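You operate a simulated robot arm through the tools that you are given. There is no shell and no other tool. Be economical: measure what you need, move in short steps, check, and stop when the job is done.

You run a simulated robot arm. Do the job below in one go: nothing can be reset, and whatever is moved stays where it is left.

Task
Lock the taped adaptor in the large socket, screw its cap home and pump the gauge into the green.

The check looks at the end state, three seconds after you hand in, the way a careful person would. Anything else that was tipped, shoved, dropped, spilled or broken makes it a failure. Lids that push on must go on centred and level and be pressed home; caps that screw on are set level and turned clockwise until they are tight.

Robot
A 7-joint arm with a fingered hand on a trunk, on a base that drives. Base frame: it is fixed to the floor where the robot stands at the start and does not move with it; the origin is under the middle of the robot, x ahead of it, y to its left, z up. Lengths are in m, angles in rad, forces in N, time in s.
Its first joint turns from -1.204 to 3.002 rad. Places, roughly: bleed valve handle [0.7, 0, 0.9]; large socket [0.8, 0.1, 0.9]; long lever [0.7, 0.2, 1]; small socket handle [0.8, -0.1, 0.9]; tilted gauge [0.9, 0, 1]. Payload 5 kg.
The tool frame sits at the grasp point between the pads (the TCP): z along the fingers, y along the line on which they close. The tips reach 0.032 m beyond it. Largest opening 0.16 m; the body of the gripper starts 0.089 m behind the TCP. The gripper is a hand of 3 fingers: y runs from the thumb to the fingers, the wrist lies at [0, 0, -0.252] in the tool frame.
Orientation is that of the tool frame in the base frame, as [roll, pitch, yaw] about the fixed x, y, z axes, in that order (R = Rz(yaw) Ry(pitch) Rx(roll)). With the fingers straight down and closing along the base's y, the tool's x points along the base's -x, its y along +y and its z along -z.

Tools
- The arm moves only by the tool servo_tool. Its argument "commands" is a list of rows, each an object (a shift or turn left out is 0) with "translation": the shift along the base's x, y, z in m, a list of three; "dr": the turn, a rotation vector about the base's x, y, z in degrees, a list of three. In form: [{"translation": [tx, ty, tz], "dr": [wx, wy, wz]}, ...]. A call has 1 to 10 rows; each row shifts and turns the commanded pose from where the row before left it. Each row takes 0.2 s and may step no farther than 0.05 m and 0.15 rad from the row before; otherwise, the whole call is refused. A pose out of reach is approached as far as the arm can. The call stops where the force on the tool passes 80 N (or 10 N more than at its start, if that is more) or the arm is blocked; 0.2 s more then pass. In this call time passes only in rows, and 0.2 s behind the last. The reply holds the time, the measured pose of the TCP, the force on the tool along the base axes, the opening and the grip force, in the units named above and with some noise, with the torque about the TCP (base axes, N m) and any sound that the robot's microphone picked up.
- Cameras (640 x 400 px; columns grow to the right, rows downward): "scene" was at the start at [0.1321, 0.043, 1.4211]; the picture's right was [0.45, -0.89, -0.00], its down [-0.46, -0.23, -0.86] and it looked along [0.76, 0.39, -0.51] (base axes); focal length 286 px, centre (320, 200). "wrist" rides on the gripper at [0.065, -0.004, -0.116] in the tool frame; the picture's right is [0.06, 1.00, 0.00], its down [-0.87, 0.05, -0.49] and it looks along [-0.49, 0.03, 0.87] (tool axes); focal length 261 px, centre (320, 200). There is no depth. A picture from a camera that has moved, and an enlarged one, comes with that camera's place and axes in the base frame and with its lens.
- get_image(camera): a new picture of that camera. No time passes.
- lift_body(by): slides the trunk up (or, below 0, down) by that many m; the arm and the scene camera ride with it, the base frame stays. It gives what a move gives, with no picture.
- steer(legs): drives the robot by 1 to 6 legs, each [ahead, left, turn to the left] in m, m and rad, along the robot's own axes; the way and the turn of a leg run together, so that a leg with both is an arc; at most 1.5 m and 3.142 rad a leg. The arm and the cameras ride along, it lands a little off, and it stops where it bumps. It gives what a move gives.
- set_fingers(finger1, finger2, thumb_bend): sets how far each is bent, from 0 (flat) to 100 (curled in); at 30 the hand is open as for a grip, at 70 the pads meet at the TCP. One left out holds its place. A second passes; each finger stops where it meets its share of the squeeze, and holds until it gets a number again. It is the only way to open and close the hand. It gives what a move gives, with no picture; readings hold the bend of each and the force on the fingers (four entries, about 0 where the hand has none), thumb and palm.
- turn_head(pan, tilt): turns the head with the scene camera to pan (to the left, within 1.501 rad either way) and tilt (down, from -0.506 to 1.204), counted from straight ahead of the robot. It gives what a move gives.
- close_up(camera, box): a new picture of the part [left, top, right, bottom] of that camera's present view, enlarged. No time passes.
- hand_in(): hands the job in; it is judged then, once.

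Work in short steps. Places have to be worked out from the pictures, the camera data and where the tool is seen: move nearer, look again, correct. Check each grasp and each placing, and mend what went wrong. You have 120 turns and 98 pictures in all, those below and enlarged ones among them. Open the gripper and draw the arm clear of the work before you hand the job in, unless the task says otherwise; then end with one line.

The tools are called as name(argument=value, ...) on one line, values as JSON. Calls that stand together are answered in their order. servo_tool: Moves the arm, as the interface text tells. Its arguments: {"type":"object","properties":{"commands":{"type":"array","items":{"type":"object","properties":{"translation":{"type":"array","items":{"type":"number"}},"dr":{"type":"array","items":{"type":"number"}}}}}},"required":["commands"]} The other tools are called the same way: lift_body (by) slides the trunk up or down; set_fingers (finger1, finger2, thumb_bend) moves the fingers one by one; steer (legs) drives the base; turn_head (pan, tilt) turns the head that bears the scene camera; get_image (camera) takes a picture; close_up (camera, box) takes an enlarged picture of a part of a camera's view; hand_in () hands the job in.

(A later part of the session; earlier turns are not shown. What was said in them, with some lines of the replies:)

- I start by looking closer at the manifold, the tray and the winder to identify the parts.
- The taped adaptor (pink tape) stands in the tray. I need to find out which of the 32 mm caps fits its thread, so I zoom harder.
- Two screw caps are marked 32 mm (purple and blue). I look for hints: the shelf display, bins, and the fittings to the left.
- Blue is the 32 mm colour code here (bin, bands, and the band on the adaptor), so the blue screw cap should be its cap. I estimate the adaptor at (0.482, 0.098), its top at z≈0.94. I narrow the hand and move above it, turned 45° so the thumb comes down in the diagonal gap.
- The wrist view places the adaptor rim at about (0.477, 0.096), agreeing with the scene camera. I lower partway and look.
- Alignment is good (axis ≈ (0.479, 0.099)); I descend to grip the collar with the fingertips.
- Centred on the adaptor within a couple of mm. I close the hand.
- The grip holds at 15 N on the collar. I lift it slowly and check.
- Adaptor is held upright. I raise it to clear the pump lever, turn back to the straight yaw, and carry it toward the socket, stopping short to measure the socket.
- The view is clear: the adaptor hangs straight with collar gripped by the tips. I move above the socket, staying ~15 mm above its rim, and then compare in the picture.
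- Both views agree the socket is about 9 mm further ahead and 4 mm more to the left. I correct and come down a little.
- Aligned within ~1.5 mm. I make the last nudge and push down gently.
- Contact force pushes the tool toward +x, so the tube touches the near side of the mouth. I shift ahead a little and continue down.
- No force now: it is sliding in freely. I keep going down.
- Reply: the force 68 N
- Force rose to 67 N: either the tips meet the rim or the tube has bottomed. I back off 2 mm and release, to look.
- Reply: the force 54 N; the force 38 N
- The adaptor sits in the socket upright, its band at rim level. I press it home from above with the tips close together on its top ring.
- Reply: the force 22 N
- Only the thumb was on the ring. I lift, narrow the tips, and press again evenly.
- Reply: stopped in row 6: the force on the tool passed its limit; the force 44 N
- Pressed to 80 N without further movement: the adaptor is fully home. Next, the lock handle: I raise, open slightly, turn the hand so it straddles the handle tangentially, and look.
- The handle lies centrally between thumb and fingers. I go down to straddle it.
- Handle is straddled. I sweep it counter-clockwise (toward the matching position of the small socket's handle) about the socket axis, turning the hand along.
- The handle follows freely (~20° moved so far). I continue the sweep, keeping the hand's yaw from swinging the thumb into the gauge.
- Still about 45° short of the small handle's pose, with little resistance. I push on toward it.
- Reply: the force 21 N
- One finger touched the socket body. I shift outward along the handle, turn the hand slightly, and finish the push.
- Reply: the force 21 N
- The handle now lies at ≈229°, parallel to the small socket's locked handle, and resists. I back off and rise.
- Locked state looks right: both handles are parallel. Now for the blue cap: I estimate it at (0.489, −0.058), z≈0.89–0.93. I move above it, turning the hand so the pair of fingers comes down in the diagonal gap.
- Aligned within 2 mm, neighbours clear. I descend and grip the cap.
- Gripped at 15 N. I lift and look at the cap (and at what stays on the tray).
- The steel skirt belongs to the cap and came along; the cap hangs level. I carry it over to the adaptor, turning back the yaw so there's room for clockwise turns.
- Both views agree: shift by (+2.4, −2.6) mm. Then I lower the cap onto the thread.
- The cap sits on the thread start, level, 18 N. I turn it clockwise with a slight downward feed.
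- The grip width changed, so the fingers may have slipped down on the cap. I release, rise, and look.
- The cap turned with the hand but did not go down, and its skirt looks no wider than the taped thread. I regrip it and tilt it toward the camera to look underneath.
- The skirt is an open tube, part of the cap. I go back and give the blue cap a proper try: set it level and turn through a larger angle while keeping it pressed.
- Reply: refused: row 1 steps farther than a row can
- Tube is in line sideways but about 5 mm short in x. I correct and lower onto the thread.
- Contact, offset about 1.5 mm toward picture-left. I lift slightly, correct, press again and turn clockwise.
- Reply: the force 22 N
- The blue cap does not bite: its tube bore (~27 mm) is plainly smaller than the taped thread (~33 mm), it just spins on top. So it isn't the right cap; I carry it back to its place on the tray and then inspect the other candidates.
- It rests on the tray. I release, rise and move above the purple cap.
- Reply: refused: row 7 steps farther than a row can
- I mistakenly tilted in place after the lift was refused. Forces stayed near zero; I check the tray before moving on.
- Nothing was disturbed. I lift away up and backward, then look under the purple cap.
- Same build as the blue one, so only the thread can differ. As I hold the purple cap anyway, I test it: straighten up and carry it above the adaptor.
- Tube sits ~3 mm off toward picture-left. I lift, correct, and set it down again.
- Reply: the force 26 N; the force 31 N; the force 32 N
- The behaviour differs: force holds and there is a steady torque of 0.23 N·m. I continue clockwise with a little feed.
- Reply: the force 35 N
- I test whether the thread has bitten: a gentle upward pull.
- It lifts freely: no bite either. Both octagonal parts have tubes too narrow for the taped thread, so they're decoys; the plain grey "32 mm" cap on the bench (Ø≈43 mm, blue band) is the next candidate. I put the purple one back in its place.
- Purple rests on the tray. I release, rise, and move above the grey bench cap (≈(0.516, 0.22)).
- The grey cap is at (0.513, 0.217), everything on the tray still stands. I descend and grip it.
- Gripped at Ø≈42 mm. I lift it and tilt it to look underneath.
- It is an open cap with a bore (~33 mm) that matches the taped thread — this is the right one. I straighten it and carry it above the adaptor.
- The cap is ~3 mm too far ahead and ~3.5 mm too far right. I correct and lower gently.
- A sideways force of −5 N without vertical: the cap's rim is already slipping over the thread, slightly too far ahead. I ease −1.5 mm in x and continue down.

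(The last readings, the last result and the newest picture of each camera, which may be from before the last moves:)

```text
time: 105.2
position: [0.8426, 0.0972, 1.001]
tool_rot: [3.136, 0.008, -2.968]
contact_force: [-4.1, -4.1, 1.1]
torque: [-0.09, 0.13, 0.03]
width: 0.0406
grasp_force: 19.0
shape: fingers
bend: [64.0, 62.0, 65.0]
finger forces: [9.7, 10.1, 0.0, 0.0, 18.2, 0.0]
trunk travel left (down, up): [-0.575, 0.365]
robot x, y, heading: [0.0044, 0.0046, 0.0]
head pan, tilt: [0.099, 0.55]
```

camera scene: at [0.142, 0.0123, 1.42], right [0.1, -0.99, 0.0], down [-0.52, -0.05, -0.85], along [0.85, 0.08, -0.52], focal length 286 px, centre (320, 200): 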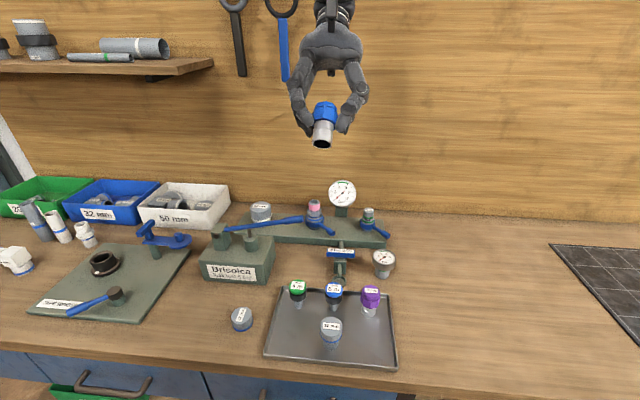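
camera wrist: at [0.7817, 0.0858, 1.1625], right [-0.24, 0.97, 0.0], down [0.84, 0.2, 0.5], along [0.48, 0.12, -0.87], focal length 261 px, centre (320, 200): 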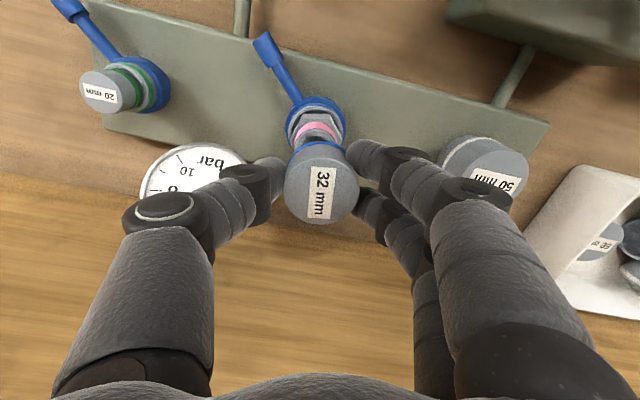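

servo_tool(commands=[{"translation": [-0.0005, -0.0008, -0.002]}, {"translation": [0, 0, -0.002]}, {"translation": [0, 0, -0.002]}, {"translation": [0, 0, -0.002]}])

close_up(camera="scene", box=[285, 160, 345, 220])

```text
time: 106.2
position: [0.8412, 0.0961, 0.994]
tool_rot: [3.137, 0.006, -2.966]
contact_force: [3.7, 2.7, 9.3]
torque: [0.1, -0.15, 0.0]
width: 0.0407
grasp_force: 20.1
shape: fingers
bend: [64.0, 62.0, 65.0]
finger forces: [8.6, 13.3, 0.0, 0.1, 17.8, 0.0]
trunk travel left (down, up): [-0.575, 0.365]
robot x, y, heading: [0.0015, -0.0022, -0.004]
head pan, tilt: [0.099, 0.55]
```

```text
6.67 times, centred on (315, 190) of scene
camera zoom: at [0.1412, 0.011, 1.4203], right [0.1, -1.0, 0.0], down [-0.52, -0.05, -0.85], along [0.85, 0.08, -0.52], focal length 1904 px, centre (353, 267)
```

zoom: 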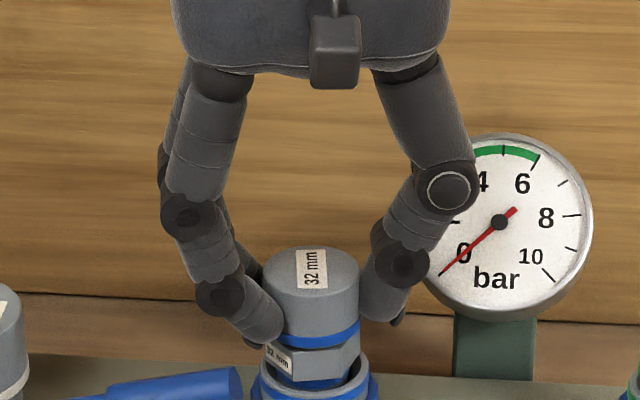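

The cap is on the thread, level, close above the collar, with 9 N now. I turn it clockwise with a light feed.

servo_tool(commands=[{"translation": [0.0005, 0.0004, 0], "dr": [0, 0, -8]}, {"dr": [0, 0, -8], "translation": [0, 0, -0.0003]}, {"dr": [0, 0, -8], "translation": [0, 0, -0.0003]}, {"dr": [0, 0, -8], "translation": [0, 0, -0.0003]}, {"dr": [0, 0, -8], "translation": [0, 0, -0.0003]}, {"dr": [0, 0, -8], "translation": [0, 0, -0.0003]}])

```text
time: 107.6
position: [0.8402, 0.0978, 0.9923]
tool_rot: [3.134, 0.007, 2.476]
contact_force: [5.6, 7.7, 18.9]
torque: [0.38, -0.38, 0.06]
width: 0.0405
grasp_force: 21.0
shape: fingers
bend: [64.0, 63.0, 66.0]
finger forces: [12.9, 15.1, 0.0, 0.1, 15.0, 0.0]
trunk travel left (down, up): [-0.575, 0.365]
robot x, y, heading: [-0.0027, 0.0022, 0.003]
head pan, tilt: [0.099, 0.55]
```

Side force shows the cap isn't exactly at the hand's turning axis; I ease toward the force and keep turning.

servo_tool(commands=[{"translation": [0.0012, 0.0015, 0]}, {"dr": [0, 0, -8], "translation": [0.0002, 0.0002, -0.0002]}, {"dr": [0, 0, -8], "translation": [0.0002, 0.0002, -0.0002]}, {"dr": [0, 0, -8], "translation": [0.0002, 0.0002, -0.0002]}, {"dr": [0, 0, -8], "translation": [0.0002, 0.0002, -0.0002]}, {"dr": [0, 0, -8], "translation": [0.0002, 0.0002, -0.0002]}])

```text
time: 109.0
position: [0.8433, 0.1, 0.9927]
tool_rot: [3.135, 0.007, 1.778]
contact_force: [-0.1, 4.3, 21.3]
torque: [0.09, -0.09, 0.01]
width: 0.0406
grasp_force: 22.3
shape: fingers
bend: [65.0, 64.0, 66.0]
finger forces: [12.2, 12.6, 0.1, 0.0, 19.5, 0.0]
trunk travel left (down, up): [-0.575, 0.365]
robot x, y, heading: [0.0001, -0.0031, 0.002]
head pan, tilt: [0.099, 0.55]
```

I regrasp: open, swing back 85°, close, and turn another stroke clockwise.

set_fingers(finger1=57, finger2=57, thumb_bend=57)

servo_tool(commands=[{"translation": [0, -0.001, 0.001], "dr": [0, 0, 8.5]}, {"dr": [0, 0, 8.5]}, {"dr": [0, 0, 8.5]}, {"dr": [0, 0, 8.5]}, {"dr": [0, 0, 8.5]}, {"dr": [0, 0, 8.5]}, {"dr": [0, 0, 8.5]}, {"dr": [0, 0, 8.5]}, {"dr": [0, 0, 8.5]}, {"dr": [0, 0, 8.5]}])

set_fingers(finger1=70, finger2=70, thumb_bend=70)

servo_tool(commands=[{"dr": [0, 0, -8.5], "translation": [0, 0, -0.0005]}, {"dr": [0, 0, -8.5], "translation": [0, 0, -0.0003]}, {"dr": [0, 0, -8.5], "translation": [0, 0, -0.0003]}, {"dr": [0, 0, -8.5], "translation": [0, 0, -0.0003]}, {"dr": [0, 0, -8.5], "translation": [0, 0, -0.0003]}, {"dr": [0, 0, -8.5], "translation": [0, 0, -0.0003]}, {"dr": [0, 0, -8.5], "translation": [0, 0, -0.0003]}, {"dr": [0, 0, -8.5], "translation": [0, 0, -0.0003]}, {"dr": [0, 0, -8.5], "translation": [0, 0, -0.0003]}])

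```text
time: 110.0
position: [0.8441, 0.0998, 0.991]
tool_rot: [3.138, 0.006, 1.78]
contact_force: [0.2, -0.1, -0.8]
torque: [0.0, 0.01, -0.01]
width: 0.0625
grasp_force: 0.0
shape: fingers
bend: [56.0, 56.0, 56.0]
finger forces: [0.0, 0.1, 0.1, 0.0, 0.1, 0.0]
trunk travel left (down, up): [-0.575, 0.365]
robot x, y, heading: [0.0009, 0.0028, -0.001]
head pan, tilt: [0.099, 0.55]
```

```text
time: 112.2
position: [0.8444, 0.0987, 0.9903]
tool_rot: [3.139, 0.006, -3.015]
contact_force: [-0.1, -0.9, 0.0]
torque: [0.01, -0.03, 0.0]
width: 0.0624
grasp_force: 0.0
shape: fingers
bend: [56.0, 56.0, 56.0]
finger forces: [0.0, 0.1, 0.1, 0.1, 0.0, 0.0]
trunk travel left (down, up): [-0.575, 0.365]
robot x, y, heading: [0.0021, -0.0031, -0.003]
head pan, tilt: [0.099, 0.55]
```

```text
time: 113.2
position: [0.8438, 0.0991, 0.9902]
tool_rot: [3.137, 0.003, -3.02]
contact_force: [-0.7, -3.2, -4.1]
torque: [-0.02, 0.03, 0.0]
width: 0.0436
grasp_force: 16.7
shape: fingers
bend: [63.0, 63.0, 64.0]
finger forces: [7.2, 7.8, 0.0, 0.1, 18.2, 0.1]
trunk travel left (down, up): [-0.575, 0.365]
robot x, y, heading: [-0.0006, -0.0032, 0.002]
head pan, tilt: [0.099, 0.55]
```

```text
time: 115.2
position: [0.8433, 0.0983, 0.9884]
tool_rot: [3.136, 0.008, 1.926]
contact_force: [3.3, 4.7, 3.5]
torque: [0.19, -0.21, 0.01]
width: 0.0434
grasp_force: 18.7
shape: fingers
bend: [63.0, 63.0, 65.0]
finger forces: [10.9, 10.3, 0.0, 0.1, 15.6, 0.1]
trunk travel left (down, up): [-0.575, 0.365]
robot x, y, heading: [0.0016, 0.0003, 0.0]
head pan, tilt: [0.099, 0.55]
```

Vertical force stayed small while feeding 3 mm, so the cap is advancing. Another stroke.

set_fingers(finger1=57, finger2=57, thumb_bend=57)

servo_tool(commands=[{"translation": [0, 0, 0.0005], "dr": [0, 0, 8.5]}, {"dr": [0, 0, 8.5]}, {"dr": [0, 0, 8.5]}, {"dr": [0, 0, 8.5]}, {"dr": [0, 0, 8.5]}, {"dr": [0, 0, 8.5]}, {"dr": [0, 0, 8.5]}, {"dr": [0, 0, 8.5]}, {"dr": [0, 0, 8.5]}])

set_fingers(finger1=70, finger2=70, thumb_bend=70)

servo_tool(commands=[{"dr": [0, 0, -8.5], "translation": [0, 0, -0.0002]}, {"dr": [0, 0, -8.5], "translation": [0, 0, -0.0002]}, {"dr": [0, 0, -8.5], "translation": [0, 0, -0.0002]}, {"dr": [0, 0, -8.5], "translation": [0, 0, -0.0002]}, {"dr": [0, 0, -8.5], "translation": [0, 0, -0.0002]}, {"dr": [0, 0, -8.5], "translation": [0, 0, -0.0002]}, {"dr": [0, 0, -8.5], "translation": [0, 0, -0.0002]}, {"dr": [0, 0, -8.5], "translation": [0, 0, -0.0002]}, {"dr": [0, 0, -8.5], "translation": [0, 0, -0.0002]}, {"dr": [0, 0, -8.5], "translation": [0, 0, -0.0002]}])

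```text
time: 116.2
position: [0.8435, 0.0988, 0.9878]
tool_rot: [3.138, 0.005, 1.929]
contact_force: [0.3, -0.4, 0.8]
torque: [-0.02, 0.01, -0.01]
width: 0.0624
grasp_force: 0.1
shape: fingers
bend: [56.0, 56.0, 56.0]
finger forces: [0.0, 0.1, 0.0, 0.0, 0.0, 0.1]
trunk travel left (down, up): [-0.575, 0.365]
robot x, y, heading: [-0.0016, 0.0008, -0.0]
head pan, tilt: [0.099, 0.55]
```

```text
time: 118.2
position: [0.8443, 0.0973, 0.9886]
tool_rot: [3.137, 0.005, -3.016]
contact_force: [0.0, 0.4, 0.1]
torque: [-0.01, 0.01, -0.01]
width: 0.0625
grasp_force: 0.1
shape: fingers
bend: [56.0, 56.0, 56.0]
finger forces: [0.0, 0.0, 0.0, 0.0, 0.0, 0.1]
trunk travel left (down, up): [-0.575, 0.365]
robot x, y, heading: [-0.0003, 0.0, -0.003]
head pan, tilt: [0.099, 0.55]
```

```text
time: 119.2
position: [0.845, 0.099, 0.9878]
tool_rot: [3.138, 0.004, -3.02]
contact_force: [0.9, -3.6, -3.3]
torque: [-0.06, -0.03, 0.03]
width: 0.0447
grasp_force: 16.9
shape: fingers
bend: [63.0, 63.0, 64.0]
finger forces: [8.2, 7.0, 0.1, 0.0, 17.9, 0.0]
trunk travel left (down, up): [-0.575, 0.365]
robot x, y, heading: [0.0014, 0.0023, -0.002]
head pan, tilt: [0.099, 0.55]
```

```text
time: 121.4
position: [0.8435, 0.0979, 0.985]
tool_rot: [3.138, 0.005, 1.778]
contact_force: [4.4, -7.7, -1.5]
torque: [-0.19, -0.17, 0.03]
width: 0.0446
grasp_force: 18.5
shape: fingers
bend: [63.0, 63.0, 64.0]
finger forces: [9.7, 10.0, 0.0, 0.0, 17.4, 0.1]
trunk travel left (down, up): [-0.575, 0.365]
robot x, y, heading: [-0.0011, -0.0012, 0.003]
head pan, tilt: [0.099, 0.55]
```

set_fingers(finger1=57, finger2=57, thumb_bend=57)

servo_tool(commands=[{"translation": [0.0003, -0.0005, 0.001], "dr": [0, 0, 8.5]}, {"dr": [0, 0, 8.5]}, {"dr": [0, 0, 8.5]}, {"dr": [0, 0, 8.5]}, {"dr": [0, 0, 8.5]}, {"dr": [0, 0, 8.5]}, {"dr": [0, 0, 8.5]}, {"dr": [0, 0, 8.5]}, {"dr": [0, 0, 8.5]}, {"dr": [0, 0, 8.5]}])

set_fingers(finger1=70, finger2=70, thumb_bend=70)

servo_tool(commands=[{"dr": [0, 0, -8.5], "translation": [0, 0, -0.0001]}, {"dr": [0, 0, -8.5], "translation": [0, 0, -0.0001]}, {"dr": [0, 0, -8.5], "translation": [0, 0, -0.0001]}, {"dr": [0, 0, -8.5], "translation": [0, 0, -0.0001]}, {"dr": [0, 0, -8.5], "translation": [0, 0, -0.0001]}, {"dr": [0, 0, -8.5], "translation": [0, 0, -0.0001]}, {"dr": [0, 0, -8.5], "translation": [0, 0, -0.0001]}, {"dr": [0, 0, -8.5], "translation": [0, 0, -0.0001]}, {"dr": [0, 0, -8.5], "translation": [0, 0, -0.0001]}, {"dr": [0, 0, -8.5], "translation": [0, 0, -0.0001]}])

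close_up(camera="scene", box=[285, 160, 345, 220])

```text
time: 122.4
position: [0.8435, 0.0983, 0.9874]
tool_rot: [3.137, 0.005, 1.78]
contact_force: [-0.2, 0.6, 0.9]
torque: [-0.03, -0.01, -0.02]
width: 0.0623
grasp_force: 0.1
shape: fingers
bend: [56.0, 56.0, 56.0]
finger forces: [0.1, 0.0, 0.1, 0.0, 0.0, 0.1]
trunk travel left (down, up): [-0.575, 0.365]
robot x, y, heading: [-0.0004, -0.0002, 0.001]
head pan, tilt: [0.099, 0.55]
```

```text
time: 124.6
position: [0.8449, 0.0966, 0.9879]
tool_rot: [3.137, 0.005, -3.014]
contact_force: [0.0, -0.4, -0.1]
torque: [0.01, 0.04, 0.02]
width: 0.0624
grasp_force: 0.0
shape: fingers
bend: [56.0, 56.0, 56.0]
finger forces: [0.1, 0.1, 0.1, 0.0, 0.0, 0.0]
trunk travel left (down, up): [-0.575, 0.365]
robot x, y, heading: [0.0021, -0.002, 0.005]
head pan, tilt: [0.099, 0.55]
```

```text
time: 125.6
position: [0.844, 0.0978, 0.9881]
tool_rot: [3.137, 0.005, -3.021]
contact_force: [-0.7, -2.7, -2.7]
torque: [0.01, 0.01, -0.03]
width: 0.0454
grasp_force: 17.2
shape: fingers
bend: [62.0, 63.0, 64.0]
finger forces: [8.7, 7.8, 0.0, 0.1, 18.0, 0.0]
trunk travel left (down, up): [-0.575, 0.365]
robot x, y, heading: [0.0036, -0.0028, -0.006]
head pan, tilt: [0.099, 0.55]
```

```text
time: 127.8
position: [0.8425, 0.1085, 0.9861]
tool_rot: [3.138, 0.005, 1.788]
contact_force: [-28.0, 70.6, -14.1]
torque: [1.38, 0.66, 1.42]
width: 0.0273
grasp_force: 50.9
shape: fingers
bend: [66.0, 62.0, 65.0]
finger forces: [76.3, 10.8, 0.0, 0.0, 15.7, 0.0]
trunk travel left (down, up): [-0.575, 0.365]
robot x, y, heading: [-0.0005, 0.0027, 0.005]
head pan, tilt: [0.099, 0.55]
```

```text
6.67 times, centred on (315, 190) of scene
camera zoom: at [0.1402, 0.0176, 1.4201], right [0.1, -0.99, 0.0], down [-0.52, -0.06, -0.85], along [0.85, 0.08, -0.52], focal length 1904 px, centre (353, 267)
```

zoom: 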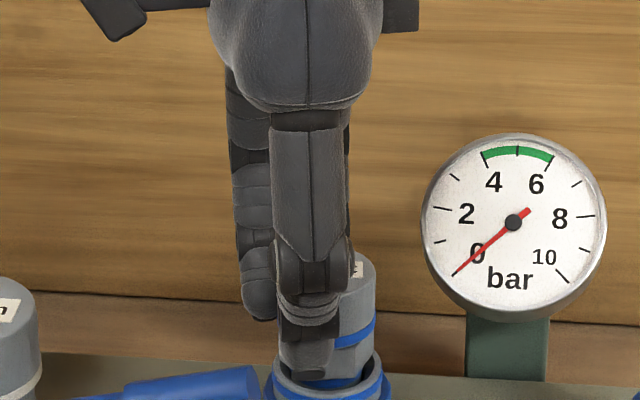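

Torque jumped to 1.4 N·m: the cap came up tight and the hand slid around it. I open and move off upward.

set_fingers(finger1=54, finger2=54, thumb_bend=54)

servo_tool(commands=[{"translation": [0, -0.008, 0.001]}, {"translation": [0, 0, 0.03]}, {"translation": [0, 0, 0.04]}, {"translation": [-0.03, -0.02, 0.03]}, {"translation": [-0.04, -0.02, 0.01]}])

close_up(camera="scene", box=[270, 175, 370, 245])

```text
time: 128.8
position: [0.842, 0.1084, 0.9872]
tool_rot: [3.136, 0.004, 1.79]
contact_force: [-28.9, 73.9, -5.4]
torque: [1.65, 0.72, 0.91]
width: 0.0405
grasp_force: 38.2
shape: fingers
bend: [60.0, 54.0, 54.0]
finger forces: [76.9, 0.0, 0.1, 0.0, 0.0, 0.0]
trunk travel left (down, up): [-0.575, 0.365]
robot x, y, heading: [-0.0027, 0.0014, 0.001]
head pan, tilt: [0.099, 0.55]
```

```text
time: 129.1
position: [0.8441, 0.1005, 0.9869]
tool_rot: [3.136, -0.004, 1.787]
contact_force: [-0.8, -1.2, 0.4]
torque: [0.1, 0.03, 0.0]
width: 0.0706
grasp_force: 0.1
shape: fingers
bend: [54.0, 54.0, 54.0]
finger forces: [0.0, 0.0, 0.1, 0.0, 0.0, 0.1]
trunk travel left (down, up): [-0.575, 0.365]
robot x, y, heading: [-0.0033, 0.0048, 0.002]
head pan, tilt: [0.099, 0.55]
stopped in row 1: the force on the tool passed its limit (the readings are from after the stop); the commanded pose is now the measured one
```

```text
5.71 times, centred on (320, 210) of scene
camera zoom: at [0.1424, 0.0075, 1.4201], right [0.1, -0.99, 0.0], down [-0.52, -0.05, -0.85], along [0.85, 0.09, -0.52], focal length 1632 px, centre (320, 143)
```

zoom: 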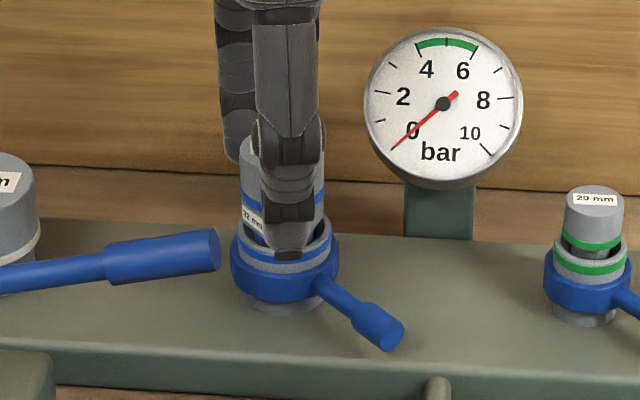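

The cap sits upright and the lock handle is unchanged. I confirm tightness with a short regrasp and a few degrees of clockwise turn, reading the torque.

servo_tool(commands=[{"translation": [0, -0.0015, 0.002], "dr": [0, 0, 8.5]}, {"dr": [0, 0, 8.5]}, {"dr": [0, 0, 8.5]}, {"dr": [0, 0, 8.5]}, {"dr": [0, 0, 8.5]}])

set_fingers(finger1=70, finger2=70, thumb_bend=70)

servo_tool(commands=[{"dr": [0, 0, -5]}, {"dr": [0, 0, -5]}, {"dr": [0, 0, -5]}])

```text
time: 130.3
position: [0.8417, 0.1025, 0.9893]
tool_rot: [3.136, -0.003, 2.534]
contact_force: [0.2, -0.3, -0.6]
torque: [-0.01, 0.04, 0.01]
width: 0.0707
grasp_force: 0.0
shape: fingers
bend: [54.0, 54.0, 54.0]
finger forces: [0.0, 0.0, 0.1, 0.1, 0.0, 0.1]
trunk travel left (down, up): [-0.575, 0.365]
robot x, y, heading: [0.0003, -0.0008, -0.0]
head pan, tilt: [0.099, 0.55]
```

```text
time: 131.3
position: [0.8415, 0.1015, 0.9886]
tool_rot: [3.135, -0.004, 2.534]
contact_force: [-3.8, -4.0, -2.7]
torque: [-0.08, 0.08, 0.1]
width: 0.0398
grasp_force: 15.3
shape: fingers
bend: [65.0, 62.0, 64.0]
finger forces: [4.2, 8.7, 0.0, 0.0, 18.9, 0.1]
trunk travel left (down, up): [-0.575, 0.365]
robot x, y, heading: [-0.0023, 0.0014, 0.006]
head pan, tilt: [0.099, 0.55]
```

```text
time: 132.1
position: [0.8404, 0.1038, 0.9905]
tool_rot: [3.136, -0.005, 2.272]
contact_force: [-11.6, 4.7, -4.9]
torque: [0.01, 0.32, 0.5]
width: 0.038
grasp_force: 19.7
shape: fingers
bend: [66.0, 62.0, 64.0]
finger forces: [14.9, 8.5, 0.0, 0.0, 16.2, 0.0]
trunk travel left (down, up): [-0.575, 0.365]
robot x, y, heading: [-0.0033, 0.0019, 0.001]
head pan, tilt: [0.099, 0.55]
```

Torque rises right away to 0.5 N·m (it was ~0.03 when loose): the cap is tight. One last nudge, then I release and go up.

servo_tool(commands=[{"translation": [0.001, -0.001, 0], "dr": [0, 0, -5]}, {"dr": [0, 0, -5]}])

set_fingers(finger1=54, finger2=54, thumb_bend=54)

servo_tool(commands=[{"translation": [0, -0.001, 0.02]}, {"translation": [0, 0, 0.04]}, {"translation": [0, 0, 0.045]}, {"translation": [0, 0, 0.04]}])

```text
time: 132.7
position: [0.8412, 0.1055, 0.9889]
tool_rot: [3.137, -0.004, 2.101]
contact_force: [-20.5, 23.2, -10.0]
torque: [0.49, 0.53, 0.62]
width: 0.0337
grasp_force: 25.2
shape: fingers
bend: [66.0, 62.0, 65.0]
finger forces: [29.6, 7.4, 0.0, 0.0, 12.7, 0.0]
trunk travel left (down, up): [-0.575, 0.365]
robot x, y, heading: [0.0018, 0.0003, 0.004]
head pan, tilt: [0.099, 0.55]
```

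```text
time: 133.7
position: [0.8433, 0.1005, 0.9905]
tool_rot: [3.137, -0.003, 2.098]
contact_force: [0.2, -0.7, -0.3]
torque: [-0.04, 0.02, -0.01]
width: 0.0705
grasp_force: 0.2
shape: fingers
bend: [54.0, 54.0, 54.0]
finger forces: [0.0, 0.1, 0.1, 0.1, 0.1, 0.1]
trunk travel left (down, up): [-0.575, 0.365]
robot x, y, heading: [-0.0034, -0.0022, 0.003]
head pan, tilt: [0.099, 0.55]
```

```text
time: 134.7
position: [0.8428, 0.1013, 1.1357]
tool_rot: [3.135, -0.001, 2.097]
contact_force: [-0.6, 0.2, -0.3]
torque: [-0.01, -0.06, -0.03]
width: 0.0706
grasp_force: 0.0
shape: fingers
bend: [54.0, 54.0, 54.0]
finger forces: [0.0, 0.0, 0.0, 0.0, 0.0, 0.0]
trunk travel left (down, up): [-0.575, 0.365]
robot x, y, heading: [0.0023, -0.0019, -0.0]
head pan, tilt: [0.099, 0.55]
```

Now the pump. The lever's handle lies along y near x≈0.674, z≈1.033, its end at y≈0.105. I turn the hand to close along x and come down around the handle at y≈0.13.

servo_tool(commands=[{"translation": [-0.042, 0.007, 0], "dr": [0, 0, -7.5]}, {"translation": [-0.042, 0.007, 0], "dr": [0, 0, -7.5]}, {"translation": [-0.042, 0.007, 0], "dr": [0, 0, -7.5]}, {"translation": [-0.042, 0.007, 0], "dr": [0, 0, -7.5]}, {"translation": [0, 0, -0.03]}, {"translation": [0, 0, -0.03]}, {"translation": [0, 0, -0.02]}, {"translation": [0, 0, -0.018]}])

get_image(camera="scene")

```text
time: 136.5
position: [0.7009, 0.1218, 1.0372]
tool_rot: [3.139, -0.004, 1.643]
contact_force: [0.4, 0.2, 0.5]
torque: [0.01, -0.02, -0.03]
width: 0.071
grasp_force: 0.1
shape: fingers
bend: [54.0, 54.0, 54.0]
finger forces: [0.1, 0.1, 0.1, 0.0, 0.0, 0.0]
out of reach, approached as far as the arm can: row 4, 8
trunk travel left (down, up): [-0.575, 0.365]
robot x, y, heading: [-0.0016, -0.0017, 0.006]
head pan, tilt: [0.099, 0.55]
```

```text
3 pictures are left
camera scene: at [0.1416, 0.011, 1.4201], right [0.1, -0.99, 0.0], down [-0.52, -0.05, -0.85], along [0.85, 0.09, -0.52], focal length 286 px, centre (320, 200)
```

scene: 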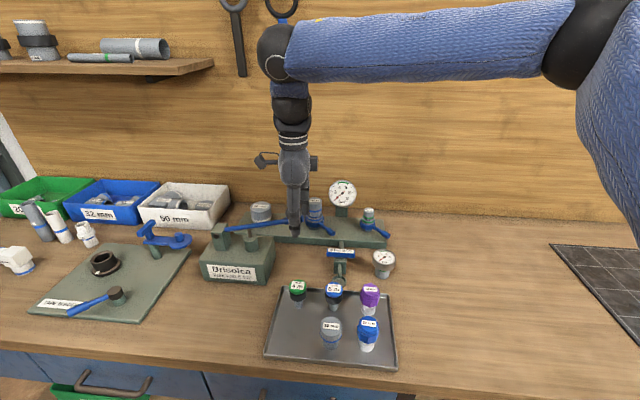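

The arm is at its limit at x=0.70, with the thumb just on the near side of the lever. I close the two fingers onto the lever toward the thumb.

set_fingers(finger1=84, finger2=84, thumb_bend=56)

```text
time: 137.5
position: [0.7016, 0.1221, 1.037]
tool_rot: [3.14, -0.004, 1.641]
contact_force: [7.1, -0.6, -4.1]
torque: [0.01, -0.08, -0.06]
width: 0.0296
grasp_force: 5.9
shape: fingers
bend: [82.0, 83.0, 56.0]
finger forces: [5.4, 3.9, 0.0, 0.0, 2.4, 0.1]
trunk travel left (down, up): [-0.575, 0.365]
robot x, y, heading: [-0.0007, -0.0004, 0.007]
head pan, tilt: [0.099, 0.55]
```

The fingers hold the lever lightly. I try a downward stroke.

servo_tool(commands=[{"translation": [0, 0, -0.01]}, {"translation": [0, 0, -0.01]}, {"translation": [0, 0, -0.01]}, {"translation": [0, 0, -0.01]}])

```text
time: 138.5
position: [0.7052, 0.1204, 0.9997]
tool_rot: [3.138, -0.003, 1.642]
contact_force: [0.1, -6.2, 4.0]
torque: [0.04, 0.16, 0.06]
width: 0.0313
grasp_force: 7.5
shape: fingers
bend: [84.0, 83.0, 55.0]
finger forces: [5.5, 1.7, 0.1, 0.0, 7.1, 0.0]
out of reach, approached as far as the arm can: row 3
trunk travel left (down, up): [-0.575, 0.365]
robot x, y, heading: [0.0014, 0.0039, 0.002]
head pan, tilt: [0.099, 0.55]
```

Inconclusive at the joint limit. I open, rise, and turn to the comfortable yaw to push from above with closed fingertips.

set_fingers(finger1=52, finger2=52, thumb_bend=52)

servo_tool(commands=[{"translation": [0, 0, 0.04]}, {"translation": [0, 0, 0.045]}, {"translation": [0, 0, 0.045], "dr": [0, 0, 8]}, {"translation": [-0.006, 0.002, 0], "dr": [0, 0, 8.5]}, {"translation": [-0.006, 0.002, 0], "dr": [0, 0, 8.5]}, {"translation": [-0.006, 0.002, 0], "dr": [0, 0, 8.5]}, {"translation": [-0.006, 0.002, 0], "dr": [0, 0, 8.5]}, {"translation": [-0.006, 0.002, 0], "dr": [0, 0, 8.5]}, {"translation": [0, 0, 0], "dr": [0, 0, 8.5]}, {"translation": [0, 0, 0], "dr": [0, 0, 8.5]}])

set_fingers(finger1=70, finger2=70, thumb_bend=70)

```text
time: 139.5
position: [0.7043, 0.121, 1.001]
tool_rot: [3.139, -0.004, 1.644]
contact_force: [-0.5, 0.6, -0.8]
torque: [-0.01, 0.0, 0.01]
width: 0.0786
grasp_force: 0.2
shape: fingers
bend: [52.0, 52.0, 52.0]
finger forces: [0.1, 0.0, 0.0, 0.1, 0.0, 0.0]
trunk travel left (down, up): [-0.575, 0.365]
robot x, y, heading: [0.0008, -0.0019, 0.002]
head pan, tilt: [0.099, 0.55]
```

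```text
time: 141.7
position: [0.6744, 0.1302, 1.131]
tool_rot: [3.136, -0.004, 2.823]
contact_force: [-0.3, 0.0, -0.3]
torque: [-0.05, -0.03, 0.02]
width: 0.0793
grasp_force: 0.1
shape: fingers
bend: [52.0, 52.0, 52.0]
finger forces: [0.0, 0.0, 0.0, 0.1, 0.0, 0.0]
trunk travel left (down, up): [-0.575, 0.365]
robot x, y, heading: [-0.0014, 0.0027, -0.002]
head pan, tilt: [0.099, 0.55]
```

```text
time: 142.7
position: [0.6749, 0.1307, 1.1302]
tool_rot: [3.137, -0.004, 2.818]
contact_force: [-0.3, 0.3, 0.1]
torque: [-0.01, 0.01, -0.01]
width: 0.0129
grasp_force: 0.1
shape: fingers
bend: [70.0, 70.0, 70.0]
finger forces: [0.0, 0.1, 0.1, 0.0, 0.0, 0.1]
trunk travel left (down, up): [-0.575, 0.365]
robot x, y, heading: [0.0004, 0.0027, 0.005]
head pan, tilt: [0.099, 0.55]
```

I descend onto the handle from above and push.

servo_tool(commands=[{"translation": [0, 0, -0.03], "dr": [0, 0, 8.5]}, {"translation": [0, 0, -0.015], "dr": [0, 0, 8.5]}, {"translation": [0, 0, -0.01]}, {"translation": [0, 0, -0.01]}])

servo_tool(commands=[{"translation": [0, 0, -0.01]}, {"translation": [0, 0, -0.01]}])

servo_tool(commands=[{"translation": [0, 0, -0.01]}, {"translation": [0, 0, -0.01]}])

```text
time: 143.7
position: [0.6752, 0.1305, 1.0655]
tool_rot: [3.137, -0.003, 3.114]
contact_force: [0.9, 0.2, 1.5]
torque: [-0.07, 0.01, 0.0]
width: 0.0122
grasp_force: 0.7
shape: fingers
bend: [70.0, 70.0, 70.0]
finger forces: [0.1, 0.1, 0.0, 0.0, 1.8, 0.1]
trunk travel left (down, up): [-0.575, 0.365]
robot x, y, heading: [0.0021, 0.0014, 0.003]
head pan, tilt: [0.099, 0.55]
```

```text
time: 144.3
position: [0.6758, 0.1315, 1.0462]
tool_rot: [3.135, -0.003, 3.114]
contact_force: [1.4, -0.5, 2.9]
torque: [-0.04, -0.04, -0.01]
width: 0.0124
grasp_force: 1.5
shape: fingers
bend: [70.0, 70.0, 70.0]
finger forces: [0.0, 0.0, 0.0, 0.0, 2.8, 0.1]
trunk travel left (down, up): [-0.575, 0.365]
robot x, y, heading: [-0.0004, -0.0011, 0.002]
head pan, tilt: [0.099, 0.55]
```

```text
time: 144.9
position: [0.6751, 0.13, 1.0248]
tool_rot: [3.134, -0.002, 3.114]
contact_force: [1.8, -1.0, 4.1]
torque: [-0.05, -0.06, 0.03]
width: 0.0118
grasp_force: 1.8
shape: fingers
bend: [70.0, 70.0, 70.0]
finger forces: [0.0, 0.0, 0.0, 0.0, 3.9, 0.1]
trunk travel left (down, up): [-0.575, 0.365]
robot x, y, heading: [0.0002, -0.002, 0.003]
head pan, tilt: [0.099, 0.55]
```

The lever goes down with a small, springy resistance. I continue to the bottom stop, then return up.

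servo_tool(commands=[{"translation": [0, 0, -0.01]}, {"translation": [0, 0, -0.01]}])

servo_tool(commands=[{"translation": [0, 0, -0.008]}, {"translation": [0, 0, -0.008]}])

servo_tool(commands=[{"translation": [0, 0, 0.03]}, {"translation": [0, 0, 0.03]}, {"translation": [0, 0, 0.02]}, {"translation": [0, 0, -0.005]}])

```text
time: 145.5
position: [0.6756, 0.126, 1.0105]
tool_rot: [3.131, 0.005, 3.109]
contact_force: [0.3, -19.4, 62.6]
torque: [-1.21, -0.03, -0.02]
width: 0.0109
grasp_force: 31.5
shape: fingers
bend: [70.0, 70.0, 72.0]
finger forces: [0.0, 1.7, 0.0, 0.0, 62.3, 0.1]
trunk travel left (down, up): [-0.575, 0.365]
robot x, y, heading: [0.0041, 0.0032, -0.0]
head pan, tilt: [0.099, 0.55]
```

```text
time: 145.8
position: [0.6749, 0.1284, 1.0116]
tool_rot: [3.131, 0.009, 3.109]
contact_force: [-10.4, -14.5, 52.7]
torque: [-0.86, 0.39, -0.05]
width: 0.0102
grasp_force: 27.2
shape: fingers
bend: [70.0, 70.0, 72.0]
finger forces: [3.0, 0.0, 0.1, 0.0, 51.8, 0.0]
trunk travel left (down, up): [-0.575, 0.365]
robot x, y, heading: [-0.0023, 0.0025, 0.002]
head pan, tilt: [0.099, 0.55]
stopped in row 1: the force on the tool passed its limit (the readings are from after the stop); the commanded pose is now the measured one
```

```text
time: 146.8
position: [0.6759, 0.126, 1.0807]
tool_rot: [3.134, 0.002, 3.11]
contact_force: [0.6, -0.1, -0.4]
torque: [0.01, 0.03, -0.01]
width: 0.012
grasp_force: 0.0
shape: fingers
bend: [70.0, 70.0, 70.0]
finger forces: [0.0, 0.0, 0.1, 0.0, 0.0, 0.0]
trunk travel left (down, up): [-0.575, 0.365]
robot x, y, heading: [0.0005, 0.0034, 0.001]
head pan, tilt: [0.099, 0.55]
```

Bottom stop at TCP ≈1.015. I check whether the lever came back by itself: go down to 1.055 and read the force, then complete a second stroke.

servo_tool(commands=[{"translation": [0, 0.003, -0.013]}, {"translation": [0, 0, -0.013]}])

servo_tool(commands=[{"translation": [0, 0, -0.015]}, {"translation": [0, 0, -0.013]}, {"translation": [0, 0, -0.006]}])

servo_tool(commands=[{"translation": [0, 0, 0.03]}, {"translation": [0, 0, 0.03]}, {"translation": [0, 0, 0.005]}])

close_up(camera="scene", box=[210, 160, 400, 260])

```text
time: 147.4
position: [0.6769, 0.1317, 1.0554]
tool_rot: [3.135, 0.001, 3.11]
contact_force: [0.7, 0.4, 2.9]
torque: [-0.05, 0.0, 0.03]
width: 0.0118
grasp_force: 1.2
shape: fingers
bend: [70.0, 70.0, 70.0]
finger forces: [0.1, 0.0, 0.0, 0.0, 2.3, 0.1]
trunk travel left (down, up): [-0.575, 0.365]
robot x, y, heading: [-0.0014, 0.0011, 0.002]
head pan, tilt: [0.099, 0.55]
```

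```text
time: 148.2
position: [0.6768, 0.1306, 1.0215]
tool_rot: [3.135, 0.004, 3.11]
contact_force: [-1.2, -0.2, 4.2]
torque: [-0.06, 0.01, 0.03]
width: 0.0122
grasp_force: 2.2
shape: fingers
bend: [70.0, 70.0, 70.0]
finger forces: [0.0, 0.0, 0.0, 0.0, 4.0, 0.0]
trunk travel left (down, up): [-0.575, 0.365]
robot x, y, heading: [0.0003, -0.0009, 0.005]
head pan, tilt: [0.099, 0.55]
```

```text
time: 149.0
position: [0.6778, 0.1316, 1.0859]
tool_rot: [3.134, 0.002, 3.111]
contact_force: [-0.6, 0.3, -0.4]
torque: [0.05, -0.01, -0.02]
width: 0.0121
grasp_force: 0.0
shape: fingers
bend: [70.0, 70.0, 70.0]
finger forces: [0.1, 0.0, 0.0, 0.0, 0.1, 0.0]
trunk travel left (down, up): [-0.575, 0.365]
robot x, y, heading: [-0.0001, -0.0016, 0.007]
head pan, tilt: [0.099, 0.55]
```

```text
3.37 times, centred on (305, 210) of scene
camera zoom: at [0.1415, 0.0109, 1.42], right [0.1, -0.99, 0.0], down [-0.52, -0.05, -0.85], along [0.85, 0.09, -0.52], focal length 962 px, centre (370, 166)
```

zoom: 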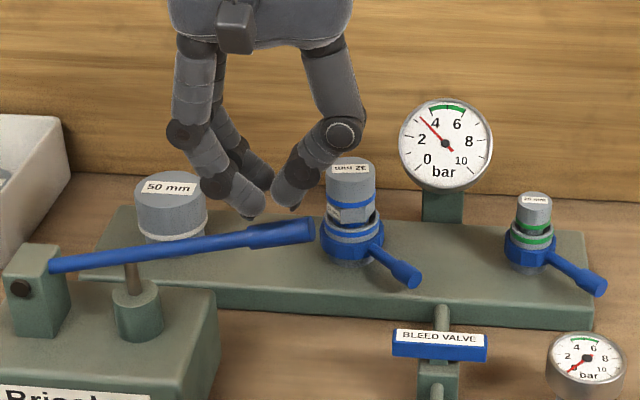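

The gauge shows ≈3.3 bar after two strokes; the lever springs back and no leak is heard. One more similar stroke should bring it to about 5 bar.

servo_tool(commands=[{"translation": [-0.001, 0, -0.015]}, {"translation": [0, 0, -0.015]}, {"translation": [0, 0, -0.015]}, {"translation": [0, 0, -0.013]}, {"translation": [0, 0, -0.006]}])

servo_tool(commands=[{"translation": [0, 0, 0.03]}, {"translation": [0, 0, 0.03]}, {"translation": [0, 0, 0.03]}, {"translation": [-0.02, 0, 0.04]}, {"translation": [-0.03, 0, 0.03]}])

close_up(camera="scene", box=[240, 170, 400, 260])

```text
time: 150.2
position: [0.6773, 0.1313, 1.021]
tool_rot: [3.135, 0.003, 3.11]
contact_force: [-1.5, -1.9, 4.3]
torque: [-0.04, 0.09, -0.04]
width: 0.012
grasp_force: 2.2
shape: fingers
bend: [70.0, 70.0, 70.0]
finger forces: [0.0, 0.0, 0.0, 0.1, 4.5, 0.0]
trunk travel left (down, up): [-0.575, 0.365]
robot x, y, heading: [-0.0013, 0.0, 0.002]
head pan, tilt: [0.099, 0.55]
```

```text
time: 151.4
position: [0.6261, 0.1325, 1.1824]
tool_rot: [3.134, 0.004, 3.11]
contact_force: [-0.3, -0.2, -0.1]
torque: [-0.03, -0.01, 0.03]
width: 0.0121
grasp_force: 0.1
shape: fingers
bend: [70.0, 70.0, 70.0]
finger forces: [0.1, 0.1, 0.1, 0.0, 0.1, 0.0]
trunk travel left (down, up): [-0.575, 0.365]
robot x, y, heading: [-0.0004, 0.0006, 0.002]
head pan, tilt: [0.099, 0.55]
```

```text
4.00 times, centred on (320, 215) of scene
camera zoom: at [0.1403, 0.0111, 1.4201], right [0.1, -0.99, 0.0], down [-0.52, -0.05, -0.85], along [0.85, 0.09, -0.52], focal length 1142 px, centre (320, 140)
```

zoom: 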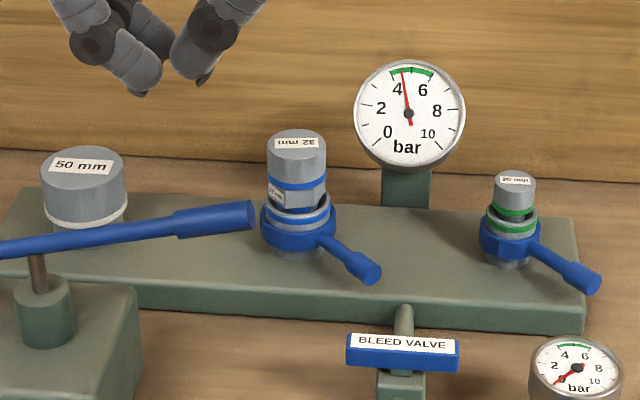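

The needle stands in the green at ≈4.8 bar. I open the hand, draw the arm clear, and use the last look to be sure it holds.

set_fingers(finger1=30, finger2=30, thumb_bend=30)

servo_tool(commands=[{"translation": [-0.02, 0, 0.03]}, {"translation": [-0.02, 0, 0.03]}, {"translation": [0, 0, 0.03]}])

close_up(camera="scene", box=[240, 175, 420, 360])

```text
time: 152.4
position: [0.6284, 0.1315, 1.1817]
tool_rot: [3.133, 0.004, 3.11]
contact_force: [0.8, -0.1, 0.0]
torque: [0.02, -0.01, 0.02]
width: 0.1677
grasp_force: 0.0
shape: fingers
bend: [30.0, 30.0, 30.0]
finger forces: [0.0, 0.0, 0.0, 0.1, 0.0, 0.1]
trunk travel left (down, up): [-0.575, 0.365]
robot x, y, heading: [-0.0026, -0.004, -0.001]
head pan, tilt: [0.099, 0.55]
```

```text
time: 153.2
position: [0.5841, 0.1346, 1.2738]
tool_rot: [3.133, 0.004, 3.111]
contact_force: [-1.0, 0.2, 0.1]
torque: [-0.07, -0.02, 0.01]
width: 0.1673
grasp_force: 0.0
shape: fingers
bend: [30.0, 30.0, 30.0]
finger forces: [0.0, 0.0, 0.1, 0.0, 0.1, 0.0]
trunk travel left (down, up): [-0.575, 0.365]
robot x, y, heading: [0.0029, -0.0061, -0.003]
head pan, tilt: [0.099, 0.55]
```

```text
2.16 times, centred on (330, 268) of scene
camera zoom: at [0.1399, 0.0114, 1.4202], right [0.1, -0.99, 0.0], down [-0.52, -0.05, -0.85], along [0.85, 0.09, -0.52], focal length 618 px, centre (298, 54)
```

zoom: 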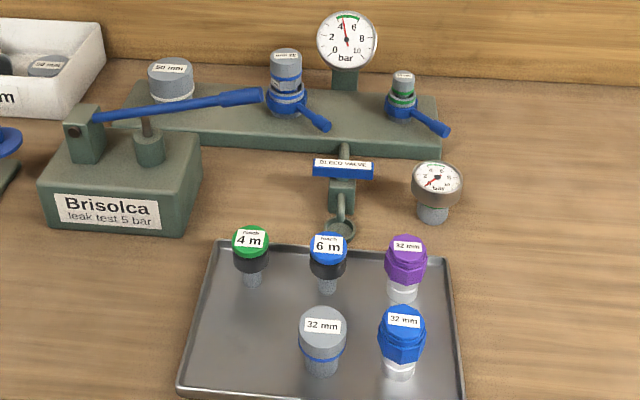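

The gauge holds in the green, everything else stands in place, and the arm is clear. I hand in.

hand_in()

```text
The job is handed in.
```

The taped adaptor is locked in the large socket, the grey 32 mm cap is screwed on until it came up tight, and the gauge reads about 4.8 bar, inside the green. I first tried the blue and purple tray caps; neither would screw on, so I set both back on the tray.
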